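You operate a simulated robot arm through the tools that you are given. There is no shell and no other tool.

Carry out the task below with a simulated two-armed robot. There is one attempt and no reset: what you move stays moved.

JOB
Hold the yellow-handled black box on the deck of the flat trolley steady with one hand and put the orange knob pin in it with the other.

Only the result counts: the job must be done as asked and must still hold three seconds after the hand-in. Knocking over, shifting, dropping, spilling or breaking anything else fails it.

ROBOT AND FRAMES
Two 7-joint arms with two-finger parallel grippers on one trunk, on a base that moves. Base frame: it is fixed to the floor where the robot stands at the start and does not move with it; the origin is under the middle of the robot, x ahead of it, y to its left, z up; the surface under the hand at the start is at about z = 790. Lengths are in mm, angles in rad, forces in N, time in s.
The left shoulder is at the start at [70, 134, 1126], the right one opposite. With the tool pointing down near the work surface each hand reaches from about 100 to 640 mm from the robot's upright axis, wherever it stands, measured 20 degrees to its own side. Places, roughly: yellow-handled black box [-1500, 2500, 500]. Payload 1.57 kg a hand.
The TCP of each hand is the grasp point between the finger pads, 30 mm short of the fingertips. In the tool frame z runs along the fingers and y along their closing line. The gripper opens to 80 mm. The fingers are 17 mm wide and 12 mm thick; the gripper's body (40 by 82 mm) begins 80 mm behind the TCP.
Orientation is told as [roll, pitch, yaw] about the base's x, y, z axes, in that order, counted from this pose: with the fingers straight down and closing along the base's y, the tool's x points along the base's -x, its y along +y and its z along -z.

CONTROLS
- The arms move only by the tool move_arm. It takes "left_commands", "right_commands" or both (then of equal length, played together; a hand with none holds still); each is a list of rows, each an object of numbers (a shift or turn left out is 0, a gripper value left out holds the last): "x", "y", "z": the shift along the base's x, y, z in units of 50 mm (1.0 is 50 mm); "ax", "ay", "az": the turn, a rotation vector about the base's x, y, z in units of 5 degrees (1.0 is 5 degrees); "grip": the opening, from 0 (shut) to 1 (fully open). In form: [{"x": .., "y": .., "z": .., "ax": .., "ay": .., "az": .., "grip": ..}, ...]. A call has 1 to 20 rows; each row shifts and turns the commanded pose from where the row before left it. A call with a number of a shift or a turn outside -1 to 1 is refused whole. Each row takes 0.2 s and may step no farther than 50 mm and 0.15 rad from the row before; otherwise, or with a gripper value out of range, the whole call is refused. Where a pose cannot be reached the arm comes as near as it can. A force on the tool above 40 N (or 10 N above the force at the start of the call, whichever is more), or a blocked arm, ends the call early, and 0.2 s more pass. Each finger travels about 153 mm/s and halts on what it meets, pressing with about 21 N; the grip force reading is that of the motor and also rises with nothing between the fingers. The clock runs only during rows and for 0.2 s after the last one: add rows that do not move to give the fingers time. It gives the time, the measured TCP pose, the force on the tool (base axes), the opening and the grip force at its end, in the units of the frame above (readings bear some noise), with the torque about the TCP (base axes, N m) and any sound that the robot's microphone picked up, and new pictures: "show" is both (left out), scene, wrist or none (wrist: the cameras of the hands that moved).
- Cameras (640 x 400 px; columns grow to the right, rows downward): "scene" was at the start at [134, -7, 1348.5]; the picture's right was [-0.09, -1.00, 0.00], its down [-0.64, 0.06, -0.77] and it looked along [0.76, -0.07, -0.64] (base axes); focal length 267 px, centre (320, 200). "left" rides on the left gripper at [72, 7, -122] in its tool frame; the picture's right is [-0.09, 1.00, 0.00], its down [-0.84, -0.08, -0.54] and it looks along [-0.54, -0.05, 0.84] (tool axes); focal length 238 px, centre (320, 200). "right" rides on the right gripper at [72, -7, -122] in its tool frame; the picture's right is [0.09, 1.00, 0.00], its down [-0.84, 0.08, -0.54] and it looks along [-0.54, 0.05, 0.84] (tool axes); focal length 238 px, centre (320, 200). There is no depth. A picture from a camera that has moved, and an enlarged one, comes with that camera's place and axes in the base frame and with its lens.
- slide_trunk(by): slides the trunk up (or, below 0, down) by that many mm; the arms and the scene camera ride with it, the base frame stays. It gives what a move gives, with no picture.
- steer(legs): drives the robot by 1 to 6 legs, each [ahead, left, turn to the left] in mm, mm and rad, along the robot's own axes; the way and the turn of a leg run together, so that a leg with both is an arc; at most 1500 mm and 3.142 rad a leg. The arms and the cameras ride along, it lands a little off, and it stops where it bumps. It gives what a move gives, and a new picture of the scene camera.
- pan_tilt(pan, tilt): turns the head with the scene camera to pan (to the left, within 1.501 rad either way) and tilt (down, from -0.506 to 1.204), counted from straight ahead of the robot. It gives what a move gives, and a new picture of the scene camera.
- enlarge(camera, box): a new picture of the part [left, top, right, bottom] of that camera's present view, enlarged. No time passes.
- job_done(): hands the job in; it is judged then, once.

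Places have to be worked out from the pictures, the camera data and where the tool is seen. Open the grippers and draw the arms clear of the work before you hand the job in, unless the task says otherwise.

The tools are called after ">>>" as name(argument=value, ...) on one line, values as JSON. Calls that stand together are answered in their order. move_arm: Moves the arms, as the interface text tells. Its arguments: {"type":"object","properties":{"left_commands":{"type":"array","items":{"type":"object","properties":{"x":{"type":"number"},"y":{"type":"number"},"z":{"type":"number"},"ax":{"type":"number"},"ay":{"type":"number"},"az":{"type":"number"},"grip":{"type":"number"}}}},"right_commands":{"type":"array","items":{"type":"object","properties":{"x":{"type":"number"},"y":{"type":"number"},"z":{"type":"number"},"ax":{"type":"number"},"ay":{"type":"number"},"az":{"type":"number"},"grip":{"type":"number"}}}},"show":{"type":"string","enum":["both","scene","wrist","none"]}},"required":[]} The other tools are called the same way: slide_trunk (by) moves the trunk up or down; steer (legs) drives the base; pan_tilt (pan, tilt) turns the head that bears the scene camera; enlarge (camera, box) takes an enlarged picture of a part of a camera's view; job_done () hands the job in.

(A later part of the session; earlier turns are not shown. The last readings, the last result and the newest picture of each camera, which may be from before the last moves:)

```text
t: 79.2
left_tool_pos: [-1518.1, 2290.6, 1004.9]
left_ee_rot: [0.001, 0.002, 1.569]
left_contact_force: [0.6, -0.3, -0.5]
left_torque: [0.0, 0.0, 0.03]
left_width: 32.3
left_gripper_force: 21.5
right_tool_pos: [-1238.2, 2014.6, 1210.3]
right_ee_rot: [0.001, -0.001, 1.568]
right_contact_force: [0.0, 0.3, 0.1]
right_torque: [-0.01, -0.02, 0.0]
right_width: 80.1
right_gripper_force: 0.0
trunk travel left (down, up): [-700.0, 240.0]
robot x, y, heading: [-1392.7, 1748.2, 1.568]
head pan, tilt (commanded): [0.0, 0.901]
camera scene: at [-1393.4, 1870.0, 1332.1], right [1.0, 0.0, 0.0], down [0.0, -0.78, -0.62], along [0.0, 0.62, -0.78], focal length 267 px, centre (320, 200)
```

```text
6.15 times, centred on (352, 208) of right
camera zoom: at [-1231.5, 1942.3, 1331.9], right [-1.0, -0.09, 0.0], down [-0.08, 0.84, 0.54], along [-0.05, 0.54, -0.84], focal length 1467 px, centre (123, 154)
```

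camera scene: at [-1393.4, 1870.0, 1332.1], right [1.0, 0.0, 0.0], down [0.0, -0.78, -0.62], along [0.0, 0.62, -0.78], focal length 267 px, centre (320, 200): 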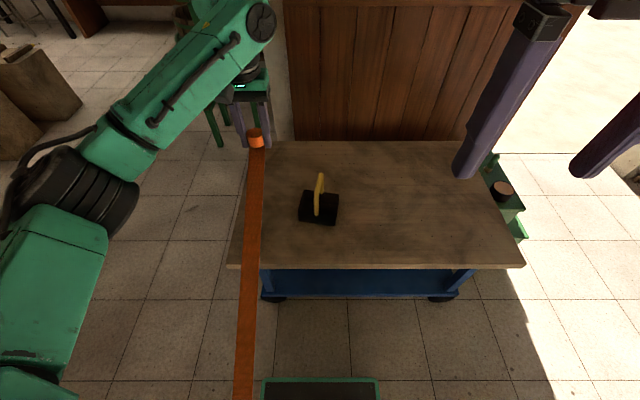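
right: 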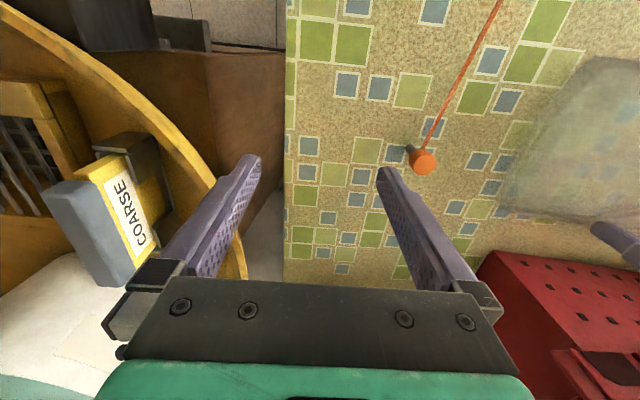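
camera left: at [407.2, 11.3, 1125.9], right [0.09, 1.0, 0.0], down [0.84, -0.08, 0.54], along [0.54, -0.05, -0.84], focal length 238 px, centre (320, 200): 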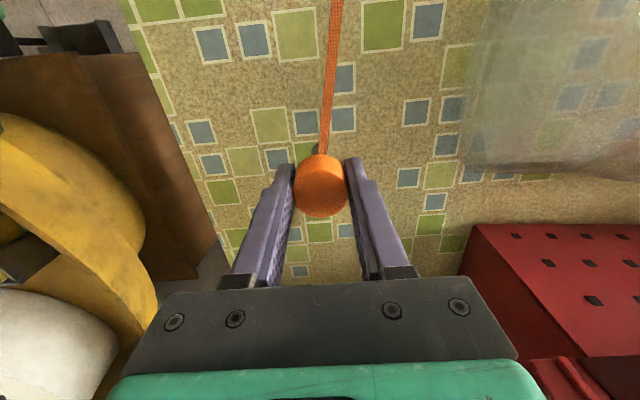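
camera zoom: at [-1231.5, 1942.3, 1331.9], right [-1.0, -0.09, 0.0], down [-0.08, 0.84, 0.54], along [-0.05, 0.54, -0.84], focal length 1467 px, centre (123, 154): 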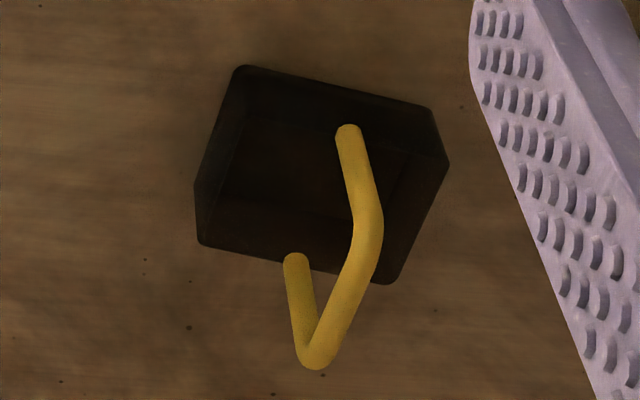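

The box is an open-topped caddy with a bail handle running front to back, so the pin has to go inside beside the handle. I first test turning the left hand by -90° in free space, so its fingers will close along the handle's direction.

>>> move_arm(left_commands=[{"az": -1}, {"az": -1}, {"az": -1}, {"az": -1}, {"az": -1}, {"az": -1}, {"az": -1}, {"az": -1}, {"az": -1}, {"az": -1}, {"az": -1}, {"az": -1}, {"az": -1}, {"az": -1}, {"az": -1}, {"az": -1}, {"az": -1}, {"az": -1}, {}], show="both")

```text
t: 83.2
left_tool_pos: [-1517.9, 2289.0, 1004.2]
left_ee_rot: [0.0, 0.003, -0.004]
left_contact_force: [-0.3, 0.6, -0.8]
left_torque: [0.01, 0.01, -0.01]
left_width: 32.7
left_gripper_force: 21.0
right_tool_pos: [-1238.7, 2014.9, 1210.1]
right_ee_rot: [-0.001, -0.001, 1.571]
right_contact_force: [0.1, -0.2, 0.9]
right_torque: [0.0, 0.0, 0.02]
right_width: 79.8
right_gripper_force: 0.0
trunk travel left (down, up): [-700.0, 240.0]
robot x, y, heading: [-1393.0, 1744.1, 1.57]
head pan, tilt (commanded): [0.0, 0.901]
camera scene: at [-1393.4, 1870.0, 1332.1], right [1.0, 0.0, 0.0], down [0.0, -0.78, -0.62], along [0.0, 0.62, -0.78], focal length 267 px, centre (320, 200)
camera left: at [-1589.6, 2296.5, 1125.6], right [0.1, 1.0, 0.0], down [0.84, -0.08, 0.54], along [0.54, -0.05, -0.84], focal length 238 px, centre (320, 200)
```

scene: 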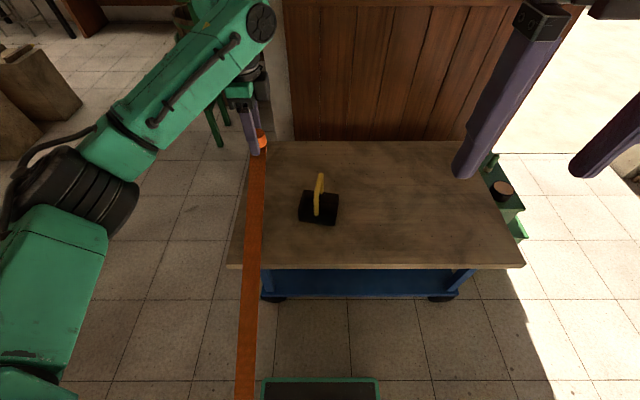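
left: 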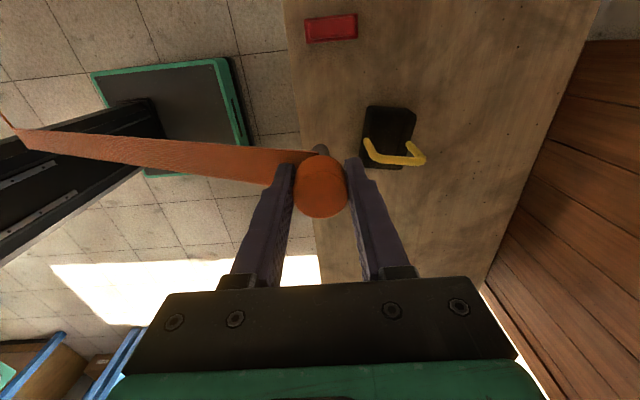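

The turn works and the pin stays firm. The base front is about 240 mm ahead of the robot's axis, so I drive ahead only 185 mm, leaving about 60 mm to the trolley.

>>> steer(legs=[[185, 0, 0]])

>>> slide_trunk(by=-150)

>>> pan_tilt(pan=0.0, tilt=0.95)

>>> enlarge(camera="left", box=[0, 0, 640, 400])

>>> enlarge(camera="right", box=[0, 0, 640, 400])

```text
t: 84.7
left_tool_pos: [-1517.4, 2475.0, 1007.1]
left_ee_rot: [0.002, 0.001, -0.003]
left_contact_force: [-0.4, 0.3, -0.4]
left_torque: [0.0, 0.03, 0.02]
left_width: 32.3
left_gripper_force: 21.2
right_tool_pos: [-1236.8, 2198.9, 1211.9]
right_ee_rot: [0.0, -0.002, 1.567]
right_contact_force: [0.1, 0.5, 0.1]
right_torque: [0.01, 0.0, -0.03]
right_width: 80.1
right_gripper_force: 0.0
trunk travel left (down, up): [-700.0, 240.0]
robot x, y, heading: [-1392.7, 1932.8, 1.57]
head pan, tilt (commanded): [0.0, 0.901]
camera scene: at [-1392.8, 2053.6, 1332.3], right [1.0, 0.0, 0.0], down [0.0, -0.78, -0.62], along [0.0, 0.62, -0.78], focal length 267 px, centre (320, 200)
```

scene: 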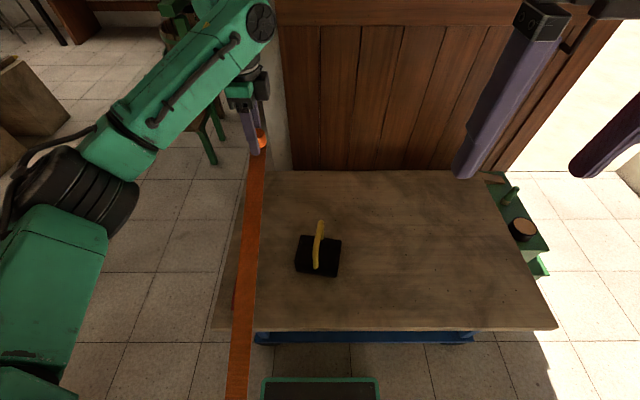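

```text
t: 86.5
left_tool_pos: [-1517.5, 2475.0, 853.6]
left_ee_rot: [0.002, -0.001, -0.004]
left_contact_force: [0.1, 0.0, -1.3]
left_torque: [0.02, 0.01, -0.02]
left_width: 32.7
left_gripper_force: 20.6
right_tool_pos: [-1236.1, 2199.8, 1060.0]
right_ee_rot: [-0.001, -0.001, 1.567]
right_contact_force: [0.4, -0.2, -0.4]
right_torque: [0.0, -0.03, -0.05]
right_width: 79.8
right_gripper_force: 0.0
trunk travel left (down, up): [-550.0, 390.0]
robot x, y, heading: [-1394.5, 1929.3, 1.566]
head pan, tilt (commanded): [0.0, 0.901]
```

```text
t: 87.1
left_tool_pos: [-1517.6, 2475.7, 853.8]
left_ee_rot: [0.0, 0.001, -0.002]
left_contact_force: [-0.8, 0.6, -0.7]
left_torque: [0.02, -0.04, 0.02]
left_width: 32.4
left_gripper_force: 21.5
right_tool_pos: [-1237.2, 2198.8, 1060.9]
right_ee_rot: [0.0, -0.002, 1.567]
right_contact_force: [0.1, -0.6, 0.1]
right_torque: [0.04, -0.02, 0.01]
right_width: 80.2
right_gripper_force: 0.1
trunk travel left (down, up): [-550.0, 390.0]
robot x, y, heading: [-1392.7, 1929.8, 1.567]
head pan, tilt (commanded): [0.0, 0.949]
camera scene: at [-1392.9, 2052.6, 1178.5], right [1.0, 0.0, 0.0], down [0.0, -0.81, -0.58], along [0.0, 0.58, -0.81], focal length 267 px, centre (320, 200)
```

scene: 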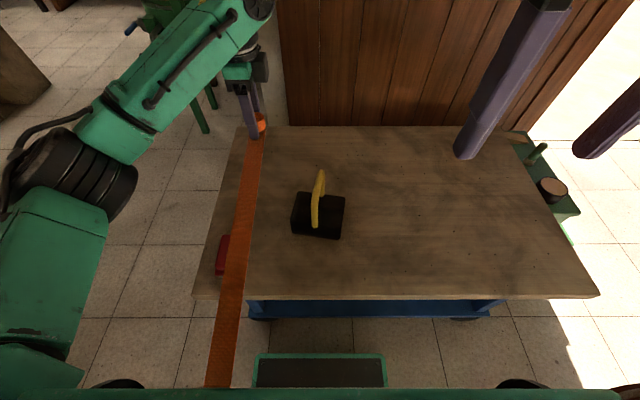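

```text
1.00 times, centred on (320, 200) of left (not enlarged: the box is as wide or as high as the picture)
camera zoom: at [-1588.8, 2482.1, 975.7], right [0.09, 1.0, 0.0], down [0.84, -0.08, 0.54], along [0.54, -0.05, -0.84], focal length 238 px, centre (320, 200)
```

zoom: 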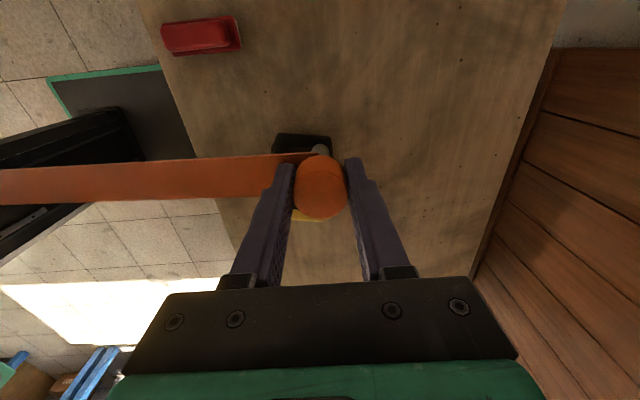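

```text
1.00 times, centred on (320, 200) of right (not enlarged: the box is as wide or as high as the picture)
camera zoom: at [-1230.9, 2127.6, 1182.0], right [-1.0, -0.09, 0.0], down [-0.07, 0.84, 0.54], along [-0.05, 0.54, -0.84], focal length 238 px, centre (320, 200)
```

zoom: 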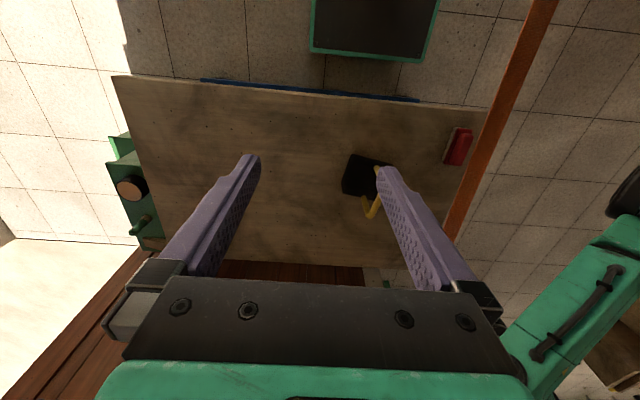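

I take a sharp view of the box from here to refine its pose.

>>> enlarge(camera="scene", box=[280, 160, 360, 250])

>>> enlarge(camera="right", box=[330, 140, 410, 230])

```text
4.44 times, centred on (320, 205) of scene
camera zoom: at [-1392.9, 2052.6, 1178.5], right [1.0, 0.0, 0.0], down [0.0, -0.81, -0.58], along [0.0, 0.58, -0.81], focal length 1188 px, centre (320, 178)
```

zoom: 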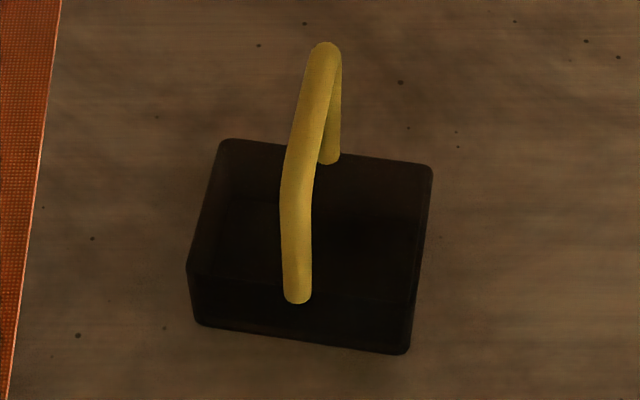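

```text
4.44 times, centred on (370, 185) of right
camera zoom: at [-1230.9, 2127.6, 1182.0], right [-1.0, -0.09, 0.0], down [-0.07, 0.84, 0.54], along [-0.05, 0.54, -0.84], focal length 1059 px, centre (98, 267)
```

zoom: 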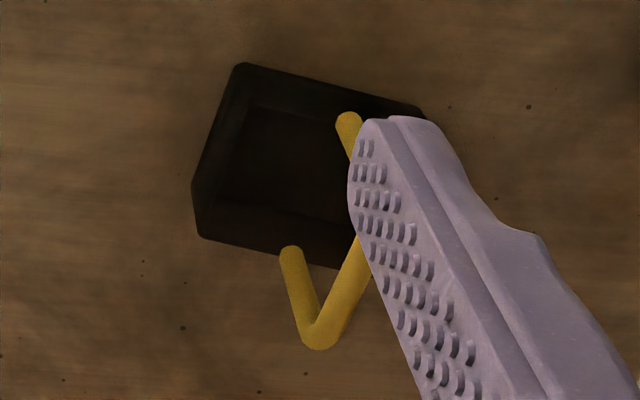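

Box refined: centre about [-1396.5, 2432.6], 127 x 91 mm, rim z ≈ 611, turned about -9°; the handle's top bar runs near [-1397, 2434, 694]. I tilt the right hand 40° to the right (and align it to the box's yaw) so both hands will fit, then check.

>>> move_arm(right_commands=[{"az": -0.92, "grip": 1}, {"az": -0.92}, {"ax": 0.16, "ay": 0.98}, {"ax": 0.16, "ay": 0.98}, {"ax": 0.16, "ay": 0.98}, {"ax": 0.16, "ay": 0.98}, {"ax": 0.16, "ay": 0.98}, {"ax": 0.16, "ay": 0.98}, {"ax": 0.16, "ay": 0.98}, {"ax": 0.16, "ay": 0.98}, {}], show="both")

```text
t: 89.5
left_tool_pos: [-1517.4, 2475.3, 854.0]
left_ee_rot: [-0.003, -0.001, -0.002]
left_contact_force: [0.2, -0.5, -1.6]
left_torque: [0.01, -0.05, 0.01]
left_width: 32.3
left_gripper_force: 21.2
right_tool_pos: [-1236.9, 2199.1, 1059.1]
right_ee_rot: [0.695, 0.002, 1.408]
right_contact_force: [-0.3, 0.3, 0.3]
right_torque: [0.02, 0.03, 0.0]
right_width: 79.9
right_gripper_force: 0.1
trunk travel left (down, up): [-550.0, 390.0]
robot x, y, heading: [-1394.0, 1933.5, 1.571]
head pan, tilt (commanded): [0.0, 0.949]
camera scene: at [-1393.2, 2052.8, 1178.5], right [1.0, 0.0, 0.0], down [0.0, -0.81, -0.58], along [0.0, 0.58, -0.81], focal length 267 px, centre (320, 200)
camera right: at [-1167.4, 2115.2, 1149.6], right [-0.77, 0.03, 0.64], down [0.42, 0.78, 0.46], along [-0.48, 0.62, -0.61], focal length 238 px, centre (320, 200)
```

scene: 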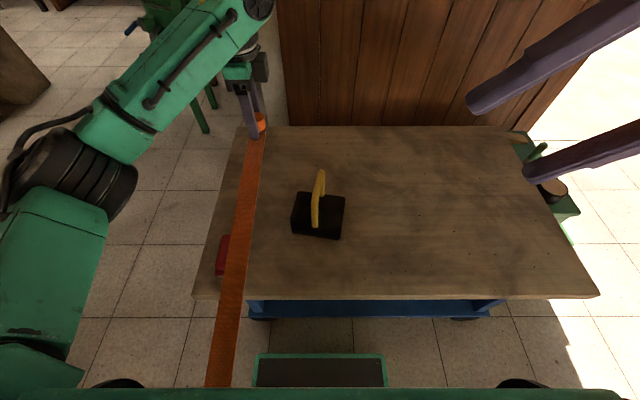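
right: 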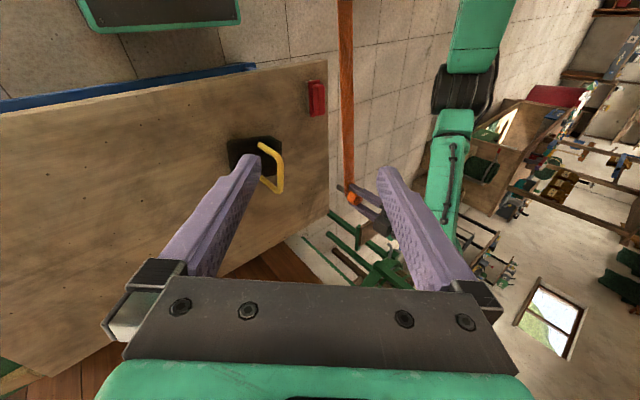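

The lean works. I bring the right hand forward and then down to a pre-grasp about 95 mm from the handle bar along its approach line.

>>> move_arm(right_commands=[{"x": -0.4, "y": 0.9, "grip": 0.75}, {"x": -0.4, "y": 0.9}, {"x": -0.4, "y": 0.9}, {"x": -0.4, "y": 0.9}, {"x": -0.4, "y": 0.9}, {"z": -0.9}, {"z": -0.9}, {"z": -0.9}, {"z": -0.9}, {"z": -0.9}, {"z": -0.9}, {"z": -0.44}, {}], show="both")

```text
t: 92.3
left_tool_pos: [-1517.3, 2475.5, 856.1]
left_ee_rot: [0.0, 0.001, -0.003]
left_contact_force: [-0.3, 0.3, -0.5]
left_torque: [0.0, -0.01, 0.02]
left_width: 32.7
left_gripper_force: 20.4
right_tool_pos: [-1338.1, 2424.9, 768.2]
right_ee_rot: [0.693, 0.001, 1.407]
right_contact_force: [-0.2, 0.5, 0.3]
right_torque: [-0.01, 0.0, 0.0]
right_width: 60.2
right_gripper_force: 0.1
trunk travel left (down, up): [-550.0, 390.0]
robot x, y, heading: [-1394.1, 1926.5, 1.569]
head pan, tilt (commanded): [0.0, 0.949]
camera scene: at [-1392.9, 2052.6, 1178.5], right [1.0, 0.0, 0.0], down [0.0, -0.81, -0.58], along [0.0, 0.58, -0.81], focal length 267 px, centre (320, 200)
camera right: at [-1267.6, 2341.0, 857.3], right [-0.77, 0.03, 0.64], down [0.42, 0.78, 0.47], along [-0.48, 0.63, -0.62], focal length 238 px, centre (320, 200)
```

scene: 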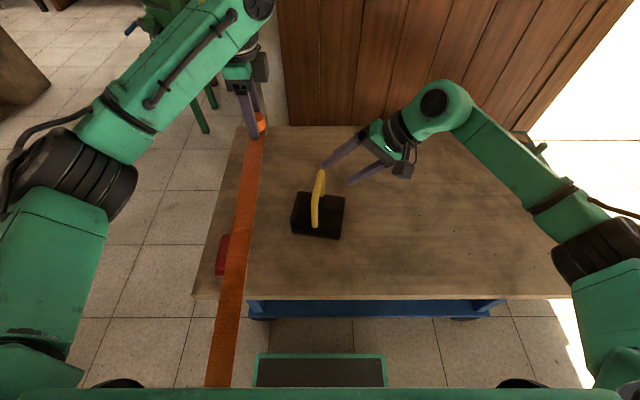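
right: 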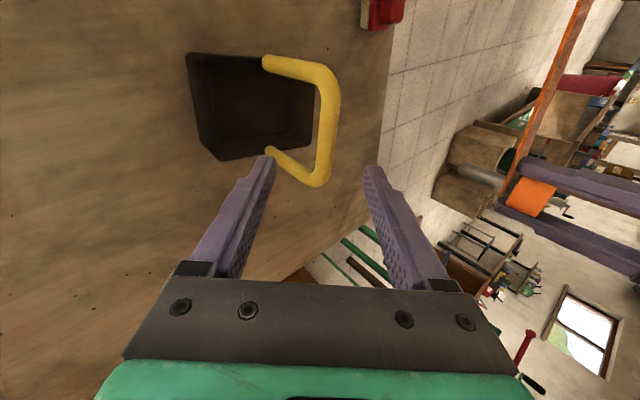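

I zoom the right wrist view to measure the bar's offset from the tool axis.

>>> enlarge(camera="right", box=[240, 40, 400, 200])

>>> enlarge(camera="scene", box=[280, 110, 420, 250])

```text
2.50 times, centred on (320, 120) of right
camera zoom: at [-1267.6, 2341.0, 857.3], right [-0.77, 0.03, 0.64], down [0.42, 0.78, 0.47], along [-0.48, 0.63, -0.62], focal length 596 px, centre (320, 400)
```

zoom: 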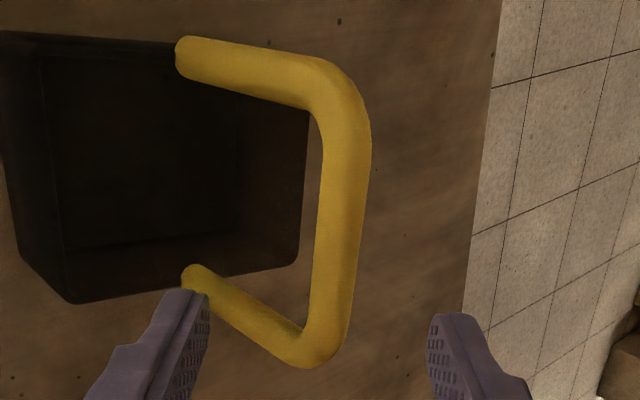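

```text
2.86 times, centred on (350, 180) of scene
camera zoom: at [-1392.9, 2052.6, 1178.5], right [1.0, 0.0, 0.0], down [0.0, -0.81, -0.58], along [0.0, 0.58, -0.81], focal length 764 px, centre (234, 257)
```

zoom: 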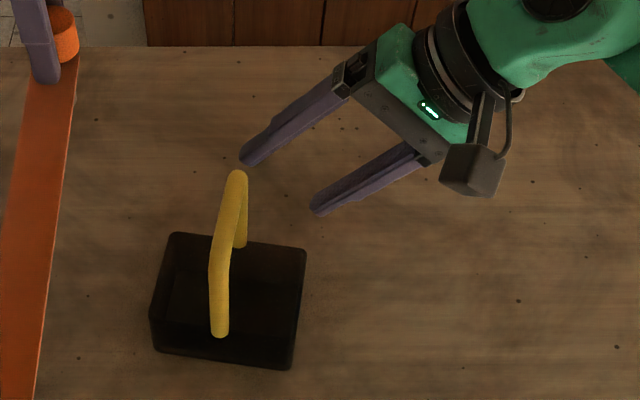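

The bar lies parallel to the finger plane, about 93 mm ahead and 6 mm off the axis toward the upper left. I shift by that and advance so the bar sits between the pads, then check before closing.

>>> move_arm(right_commands=[{"x": -0.12, "y": -0.19, "z": 0.07}, {"x": -0.25, "y": 0.04, "z": -0.3}, {"x": -0.25, "y": 0.04, "z": -0.3}, {"x": -0.25, "y": 0.04, "z": -0.3}, {"x": -0.24, "y": 0.04, "z": -0.29}, {}], show="both")

>>> enlarge(camera="right", box=[200, 80, 440, 280])

>>> enlarge(camera="scene", box=[280, 140, 380, 250])

```text
t: 93.7
left_tool_pos: [-1516.1, 2475.7, 853.7]
left_ee_rot: [0.0, 0.001, -0.003]
left_contact_force: [0.0, 1.2, -1.2]
left_torque: [-0.01, 0.0, 0.02]
left_width: 32.7
left_gripper_force: 21.6
right_tool_pos: [-1392.8, 2423.7, 711.6]
right_ee_rot: [0.694, 0.003, 1.409]
right_contact_force: [0.3, 0.2, 0.3]
right_torque: [0.0, -0.02, -0.03]
right_width: 59.9
right_gripper_force: 0.2
trunk travel left (down, up): [-550.0, 390.0]
robot x, y, heading: [-1392.0, 1931.4, 1.563]
head pan, tilt (commanded): [0.0, 0.949]
camera scene: at [-1392.7, 2052.5, 1178.5], right [1.0, 0.0, 0.0], down [0.0, -0.81, -0.58], along [0.0, 0.58, -0.81], focal length 267 px, centre (320, 200)
camera right: at [-1323.2, 2338.7, 801.3], right [-0.77, 0.03, 0.64], down [0.42, 0.78, 0.46], along [-0.48, 0.63, -0.61], focal length 238 px, centre (320, 200)
```

scene: 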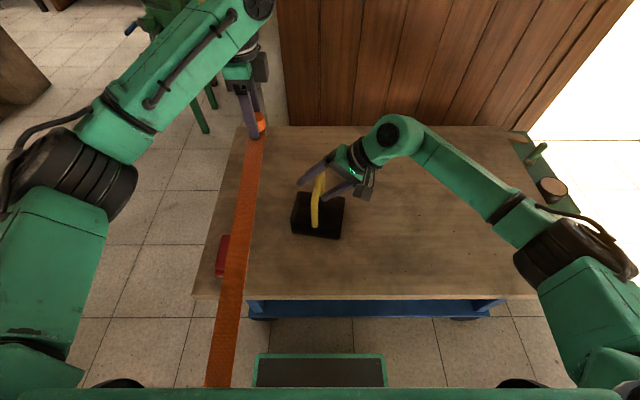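
right: 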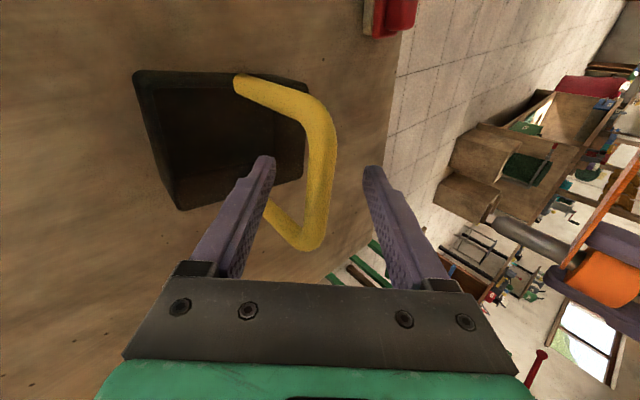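

```text
2.00 times, centred on (320, 180) of right
camera zoom: at [-1323.2, 2338.7, 801.3], right [-0.77, 0.03, 0.64], down [0.42, 0.78, 0.46], along [-0.48, 0.63, -0.61], focal length 477 px, centre (320, 240)
```

zoom: 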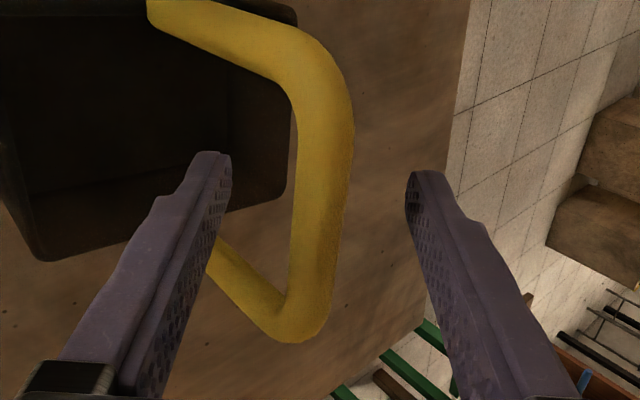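

```text
3.64 times, centred on (330, 195) of scene
camera zoom: at [-1392.7, 2052.5, 1178.5], right [1.0, 0.0, 0.0], down [0.0, -0.81, -0.58], along [0.0, 0.58, -0.81], focal length 972 px, centre (284, 218)
```

zoom: 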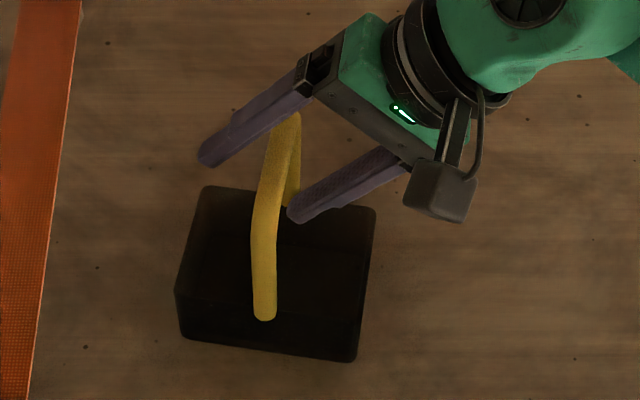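

The bar is centred between the pads. I close the right gripper on it in steps.

>>> move_arm(right_commands=[{"grip": 0.45}, {"grip": 0.3}, {"grip": 0.2}, {"grip": 0.1}, {"grip": 0}, {}, {}], show="both")

>>> enlarge(camera="right", box=[200, 80, 440, 280])

>>> enlarge(camera="scene", box=[280, 140, 380, 250])

```text
t: 95.3
left_tool_pos: [-1516.8, 2475.6, 854.5]
left_ee_rot: [-0.001, -0.002, -0.001]
left_contact_force: [0.2, 1.3, -0.5]
left_torque: [-0.02, 0.0, -0.02]
left_width: 32.5
left_gripper_force: 21.0
right_tool_pos: [-1393.4, 2422.4, 711.2]
right_ee_rot: [0.693, 0.0, 1.409]
right_contact_force: [-0.2, 0.5, 0.1]
right_torque: [-0.09, 0.01, 0.01]
right_width: 15.1
right_gripper_force: 21.4
trunk travel left (down, up): [-550.0, 390.0]
robot x, y, heading: [-1392.2, 1925.8, 1.571]
head pan, tilt (commanded): [0.0, 0.949]
camera scene: at [-1392.9, 2052.8, 1178.5], right [1.0, 0.0, 0.0], down [0.0, -0.81, -0.58], along [0.0, 0.58, -0.81], focal length 267 px, centre (320, 200)
camera right: at [-1323.1, 2338.9, 801.4], right [-0.77, 0.03, 0.64], down [0.42, 0.78, 0.46], along [-0.48, 0.63, -0.62], focal length 238 px, centre (320, 200)
```

scene: 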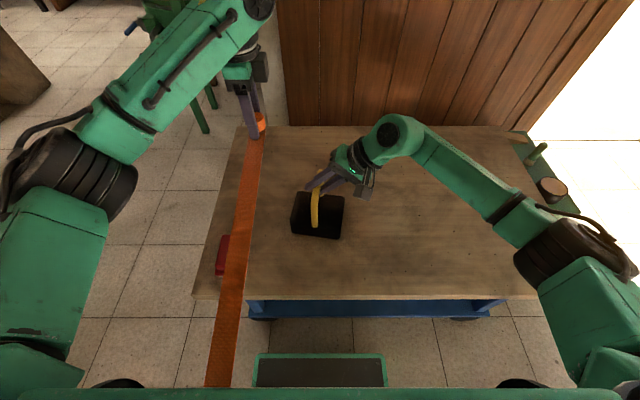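
right: 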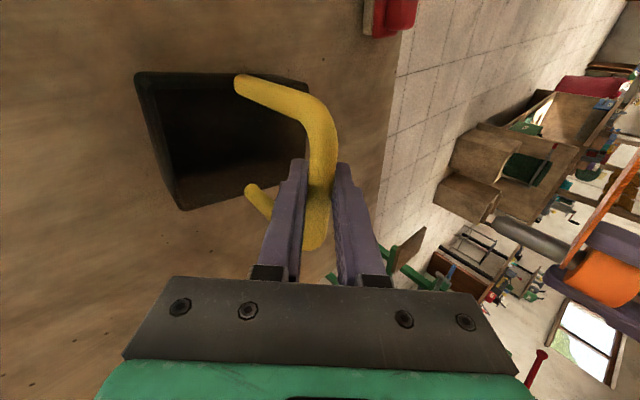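

```text
2.00 times, centred on (320, 180) of right
camera zoom: at [-1323.1, 2338.9, 801.4], right [-0.77, 0.03, 0.64], down [0.42, 0.78, 0.46], along [-0.48, 0.63, -0.62], focal length 477 px, centre (320, 240)
```

zoom: 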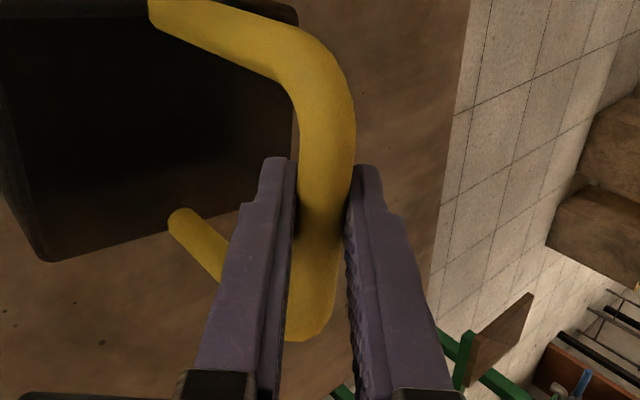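

```text
3.64 times, centred on (330, 195) of scene
camera zoom: at [-1392.9, 2052.8, 1178.5], right [1.0, 0.0, 0.0], down [0.0, -0.81, -0.58], along [0.0, 0.58, -0.81], focal length 972 px, centre (284, 218)
```

zoom: 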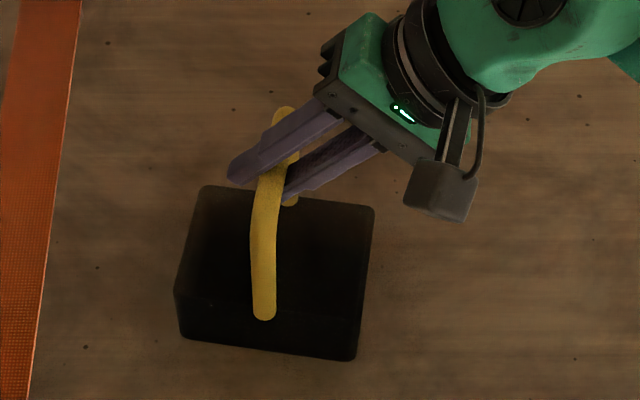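

The right hand holds the handle (15 mm bar) and the box has not moved. Now I align the left hand with the box's yaw and lean it 35° to the left, so the pin points down-right into the box beside the handle.

>>> move_arm(left_commands=[{"az": -0.92}, {"az": -0.92}, {"ax": -0.16, "ay": -0.98}, {"ax": -0.16, "ay": -0.98}, {"ax": -0.16, "ay": -0.98}, {"ax": -0.16, "ay": -0.98}, {"ax": -0.16, "ay": -0.98}, {"ax": -0.16, "ay": -0.98}, {"ax": -0.16, "ay": -0.98}, {}], show="both")

>>> enlarge(camera="scene", box=[200, 60, 360, 250])

```text
t: 97.5
left_tool_pos: [-1517.8, 2474.8, 855.0]
left_ee_rot: [-0.001, -0.608, -0.161]
left_contact_force: [-0.4, -0.3, -1.5]
left_torque: [0.01, 0.04, -0.03]
left_width: 32.5
left_gripper_force: 21.6
right_tool_pos: [-1393.1, 2422.3, 712.6]
right_ee_rot: [0.692, 0.002, 1.409]
right_contact_force: [-1.0, 0.3, -0.4]
right_torque: [-0.09, -0.01, -0.02]
right_width: 15.1
right_gripper_force: 20.9
trunk travel left (down, up): [-550.0, 390.0]
robot x, y, heading: [-1389.0, 1930.5, 1.567]
head pan, tilt (commanded): [0.0, 0.949]
camera scene: at [-1392.9, 2052.7, 1178.5], right [1.0, 0.0, 0.0], down [0.0, -0.81, -0.58], along [0.0, 0.58, -0.81], focal length 267 px, centre (320, 200)
camera left: at [-1642.8, 2502.7, 913.0], right [0.24, 0.97, 0.05], down [0.36, -0.14, 0.92], along [0.9, -0.2, -0.38], focal length 238 px, centre (320, 200)
```

scene: 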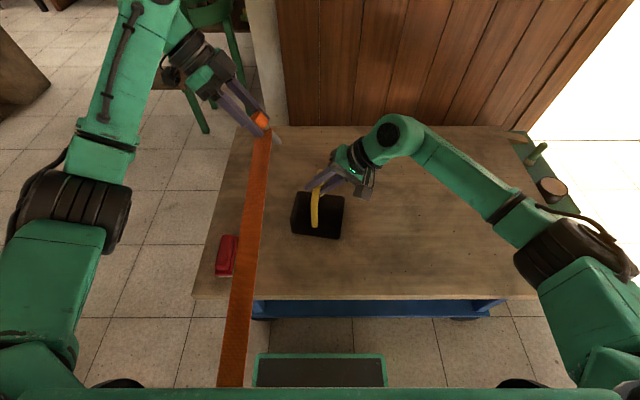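
left: 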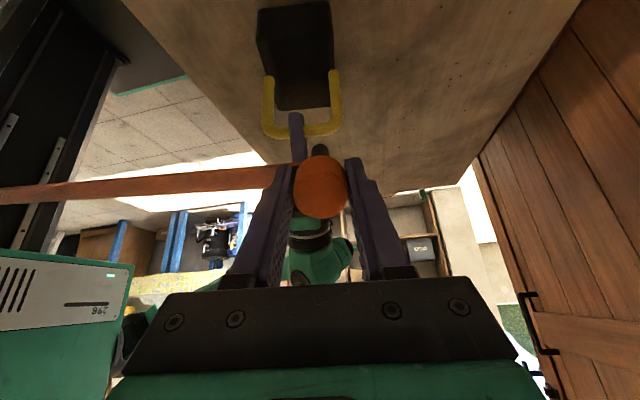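

```text
2.11 times, centred on (280, 155) of scene
camera zoom: at [-1392.9, 2052.7, 1178.5], right [1.0, 0.0, 0.0], down [0.0, -0.81, -0.58], along [0.0, 0.58, -0.81], focal length 563 px, centre (404, 295)
```

zoom: 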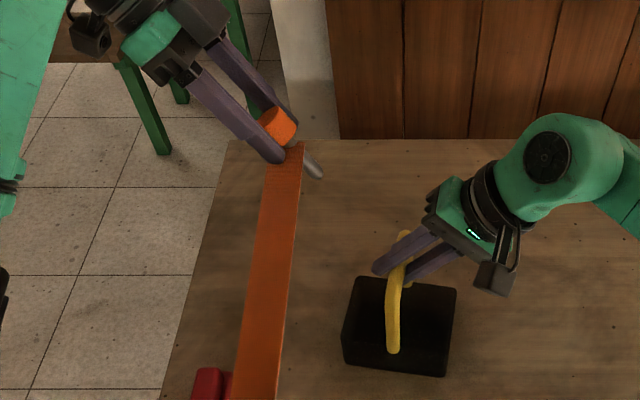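

Both leans look right. I lower the left hand gently to the start of the insertion line, with the pin tip about 50 mm above the rim's left side.

>>> move_arm(left_commands=[{"x": 0.06, "y": -0.065, "z": -0.33}, {"x": 0.06, "y": -0.065, "z": -0.33}, {"x": 0.06, "y": -0.065, "z": -0.33}, {"x": 0.06, "y": -0.065, "z": -0.33}, {"x": 0.06, "y": -0.065, "z": -0.33}, {"x": 0.06, "y": -0.065, "z": -0.33}, {"x": 0.06, "y": -0.065, "z": -0.33}, {"x": 0.06, "y": -0.065, "z": -0.33}, {}], show="both")

>>> enlarge(camera="scene", box=[220, 110, 380, 260])

>>> enlarge(camera="left", box=[200, 0, 440, 240])

>>> enlarge(camera="right", box=[100, 40, 440, 280])

```text
t: 99.5
left_tool_pos: [-1491.9, 2449.2, 722.1]
left_ee_rot: [0.0, -0.606, -0.164]
left_contact_force: [-0.2, -0.1, -1.1]
left_torque: [-0.02, 0.02, 0.02]
left_width: 32.4
left_gripper_force: 21.0
right_tool_pos: [-1392.8, 2422.6, 711.9]
right_ee_rot: [0.692, 0.0, 1.405]
right_contact_force: [0.9, -0.3, -1.4]
right_torque: [-0.02, -0.04, -0.02]
right_width: 15.1
right_gripper_force: 20.7
trunk travel left (down, up): [-550.0, 390.0]
robot x, y, heading: [-1392.0, 1928.8, 1.567]
head pan, tilt (commanded): [0.0, 0.949]
camera scene: at [-1392.9, 2052.7, 1178.5], right [1.0, 0.0, 0.0], down [0.0, -0.81, -0.58], along [0.0, 0.58, -0.81], focal length 267 px, centre (320, 200)
camera left: at [-1618.6, 2476.6, 780.4], right [0.24, 0.97, 0.05], down [0.36, -0.14, 0.92], along [0.9, -0.2, -0.38], focal length 238 px, centre (320, 200)
```

scene: 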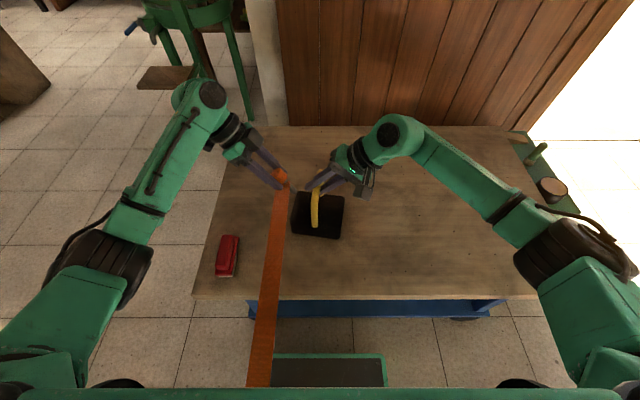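
left: 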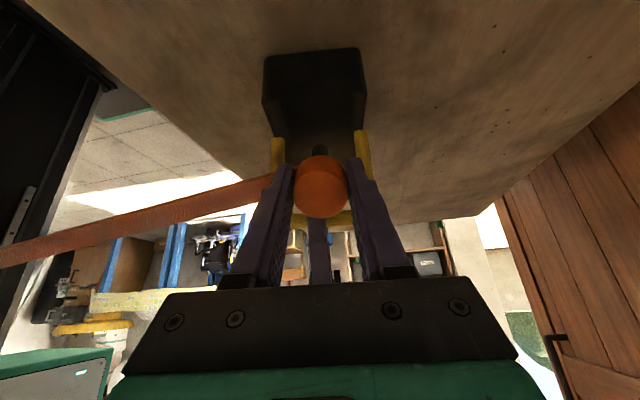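

```text
2.67 times, centred on (300, 185) of scene
camera zoom: at [-1392.9, 2052.7, 1178.5], right [1.0, 0.0, 0.0], down [0.0, -0.81, -0.58], along [0.0, 0.58, -0.81], focal length 713 px, centre (373, 240)
```

zoom: 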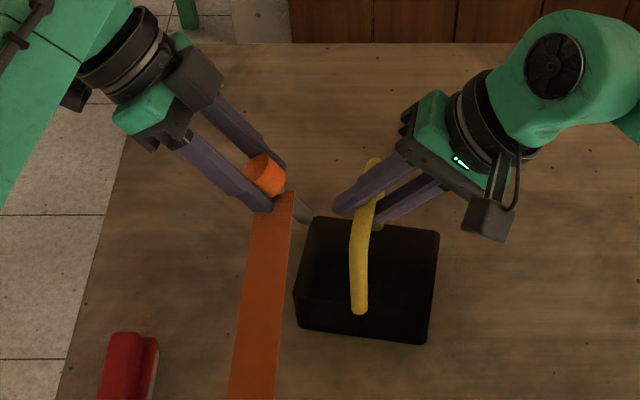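

```text
1.67 times, centred on (320, 120) of left
camera zoom: at [-1618.6, 2476.6, 780.4], right [0.24, 0.97, 0.05], down [0.36, -0.14, 0.92], along [0.9, -0.2, -0.38], focal length 397 px, centre (320, 333)
```

zoom: 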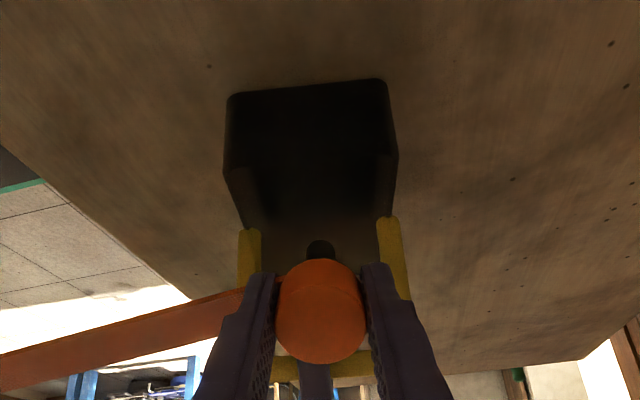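

```text
1.67 times, centred on (270, 160) of right
camera zoom: at [-1323.1, 2338.8, 801.5], right [-0.77, 0.03, 0.64], down [0.42, 0.78, 0.47], along [-0.48, 0.63, -0.62], focal length 397 px, centre (403, 267)
```

zoom: 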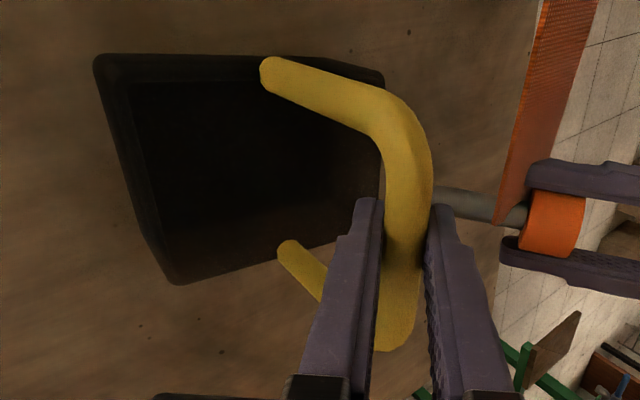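

The pin's line is centred between the handle feet and points into the box. I advance 70 mm along the pin axis in 10 mm rows and check.

>>> move_arm(left_commands=[{"x": 0.11, "y": -0.0197, "z": -0.1635}, {"x": 0.11, "y": -0.0197, "z": -0.1635}, {"x": 0.11, "y": -0.0197, "z": -0.1635}, {"x": 0.11, "y": -0.0197, "z": -0.1635}, {"x": 0.11, "y": -0.0197, "z": -0.1635}, {"x": 0.11, "y": -0.0197, "z": -0.1635}, {"x": 0.11, "y": -0.0197, "z": -0.1635}, {}], show="both")

>>> enlarge(camera="scene", box=[240, 130, 380, 260])

>>> enlarge(camera="left", box=[200, 0, 440, 240])

>>> enlarge(camera="right", box=[100, 40, 440, 280])

```text
t: 101.3
left_tool_pos: [-1453.8, 2442.2, 665.8]
left_ee_rot: [0.001, -0.605, -0.165]
left_contact_force: [0.5, 0.9, -0.6]
left_torque: [0.0, 0.03, -0.02]
left_width: 32.4
left_gripper_force: 20.7
right_tool_pos: [-1392.9, 2422.7, 712.4]
right_ee_rot: [0.692, 0.002, 1.407]
right_contact_force: [0.1, 0.6, 0.5]
right_torque: [-0.06, 0.03, -0.04]
right_width: 15.2
right_gripper_force: 20.4
trunk travel left (down, up): [-550.0, 390.0]
robot x, y, heading: [-1392.5, 1931.6, 1.571]
head pan, tilt (commanded): [0.0, 0.949]
camera scene: at [-1392.9, 2052.7, 1178.5], right [1.0, 0.0, 0.0], down [0.0, -0.81, -0.58], along [0.0, 0.58, -0.81], focal length 267 px, centre (320, 200)
camera left: at [-1580.2, 2469.3, 723.4], right [0.24, 0.97, 0.05], down [0.36, -0.14, 0.92], along [0.9, -0.2, -0.38], focal length 238 px, centre (320, 200)
```

scene: 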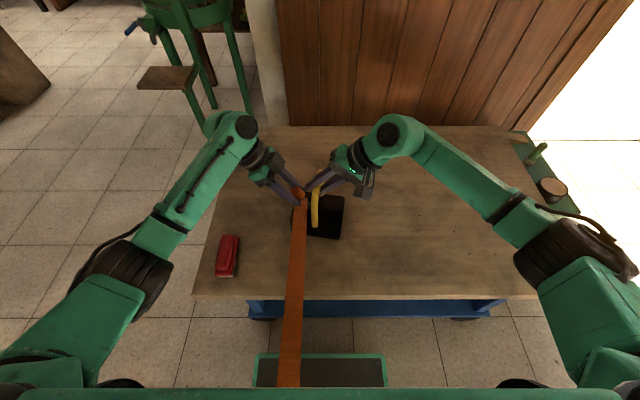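
left: 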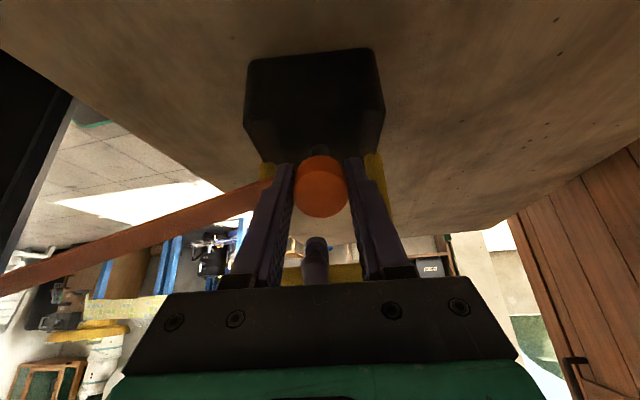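

```text
3.08 times, centred on (310, 195) of scene
camera zoom: at [-1392.9, 2052.7, 1178.5], right [1.0, 0.0, 0.0], down [0.0, -0.81, -0.58], along [0.0, 0.58, -0.81], focal length 822 px, centre (351, 215)
```

zoom: 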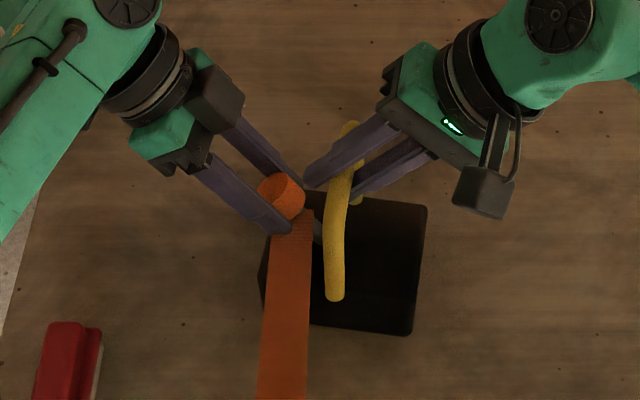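

```text
1.67 times, centred on (320, 120) of left
camera zoom: at [-1580.2, 2469.3, 723.4], right [0.24, 0.97, 0.05], down [0.36, -0.14, 0.92], along [0.9, -0.2, -0.38], focal length 397 px, centre (320, 333)
```

zoom: 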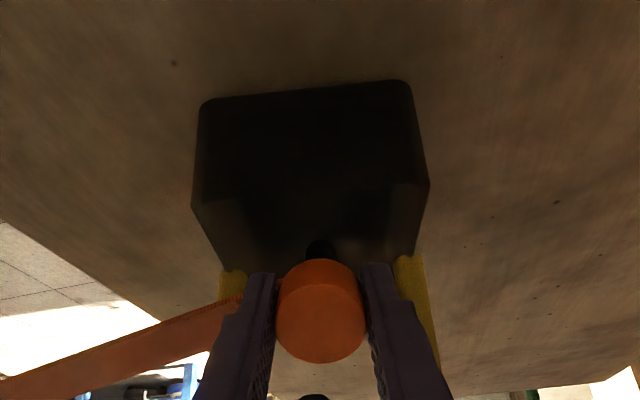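

```text
1.67 times, centred on (270, 160) of right
camera zoom: at [-1323.1, 2338.8, 801.5], right [-0.77, 0.03, 0.64], down [0.42, 0.78, 0.47], along [-0.48, 0.63, -0.62], focal length 397 px, centre (403, 267)
```

zoom: 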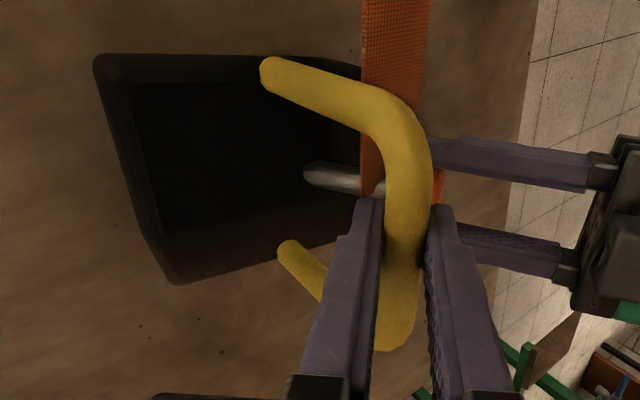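

The pin tip is over the box interior and the fingers fit inside the rim. I advance another 40 mm and check the forces.

>>> move_arm(left_commands=[{"x": 0.111, "y": -0.0197, "z": -0.1635}, {"x": 0.111, "y": -0.0197, "z": -0.1635}, {"x": 0.111, "y": -0.0197, "z": -0.1635}, {"x": 0.111, "y": -0.0197, "z": -0.1635}, {}], show="both")

>>> enlarge(camera="scene", box=[240, 130, 380, 260])

>>> enlarge(camera="left", box=[200, 0, 440, 240])

>>> enlarge(camera="right", box=[100, 40, 440, 280])

```text
t: 102.5
left_tool_pos: [-1432.2, 2438.5, 631.7]
left_ee_rot: [-0.002, -0.606, -0.165]
left_contact_force: [-0.2, 0.0, -1.6]
left_torque: [-0.01, 0.03, -0.02]
left_width: 32.4
left_gripper_force: 20.6
right_tool_pos: [-1393.8, 2423.4, 712.3]
right_ee_rot: [0.692, 0.001, 1.406]
right_contact_force: [0.1, 0.3, -0.3]
right_torque: [-0.03, 0.03, 0.0]
right_width: 15.2
right_gripper_force: 21.1
trunk travel left (down, up): [-550.0, 390.0]
robot x, y, heading: [-1396.1, 1929.4, 1.565]
head pan, tilt (commanded): [0.0, 0.949]
camera scene: at [-1392.9, 2052.7, 1178.5], right [1.0, 0.0, 0.0], down [0.0, -0.81, -0.58], along [0.0, 0.58, -0.81], focal length 267 px, centre (320, 200)
camera left: at [-1558.1, 2465.6, 690.6], right [0.24, 0.97, 0.05], down [0.36, -0.14, 0.92], along [0.9, -0.2, -0.38], focal length 238 px, centre (320, 200)
```

scene: 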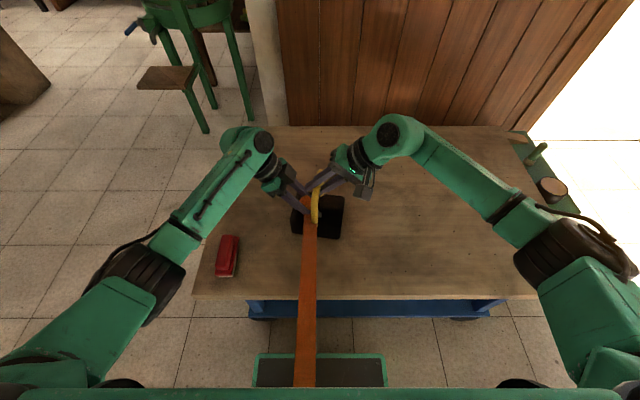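
left: 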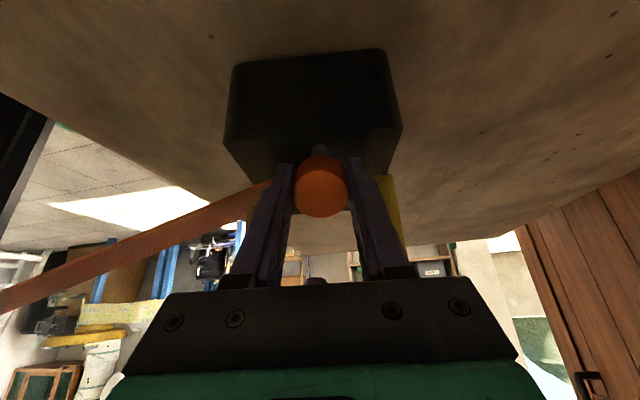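

```text
3.08 times, centred on (310, 195) of scene
camera zoom: at [-1392.9, 2052.7, 1178.5], right [1.0, 0.0, 0.0], down [0.0, -0.81, -0.58], along [0.0, 0.58, -0.81], focal length 822 px, centre (351, 215)
```

zoom: 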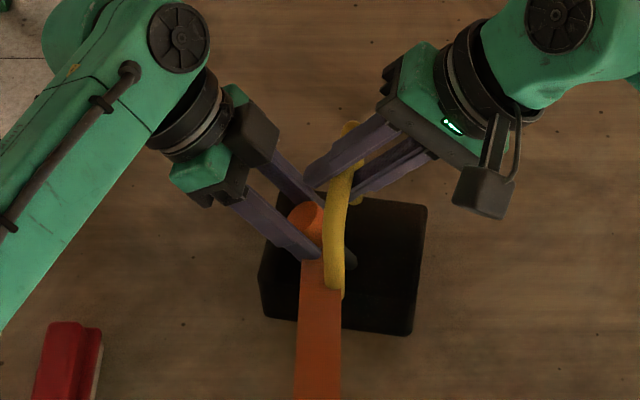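

```text
1.67 times, centred on (320, 120) of left
camera zoom: at [-1558.1, 2465.6, 690.6], right [0.24, 0.97, 0.05], down [0.36, -0.14, 0.92], along [0.9, -0.2, -0.38], focal length 397 px, centre (320, 333)
```

zoom: 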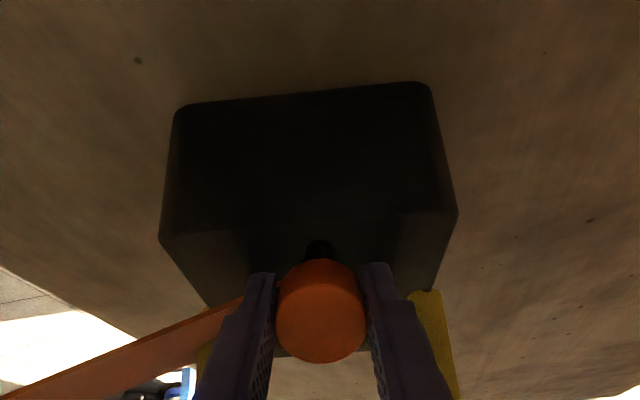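

```text
1.67 times, centred on (270, 160) of right
camera zoom: at [-1323.1, 2338.8, 801.5], right [-0.77, 0.03, 0.64], down [0.42, 0.78, 0.47], along [-0.48, 0.63, -0.62], focal length 397 px, centre (403, 267)
```

zoom: 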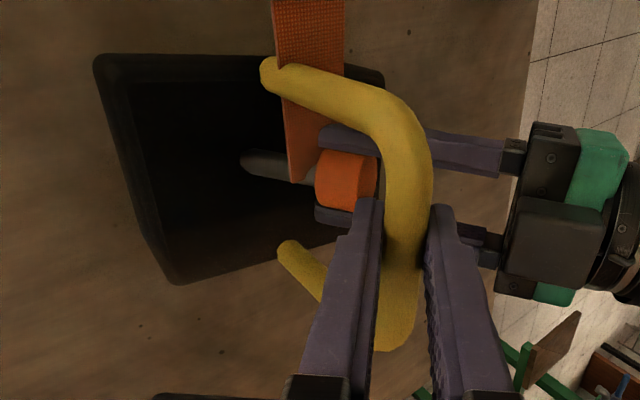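

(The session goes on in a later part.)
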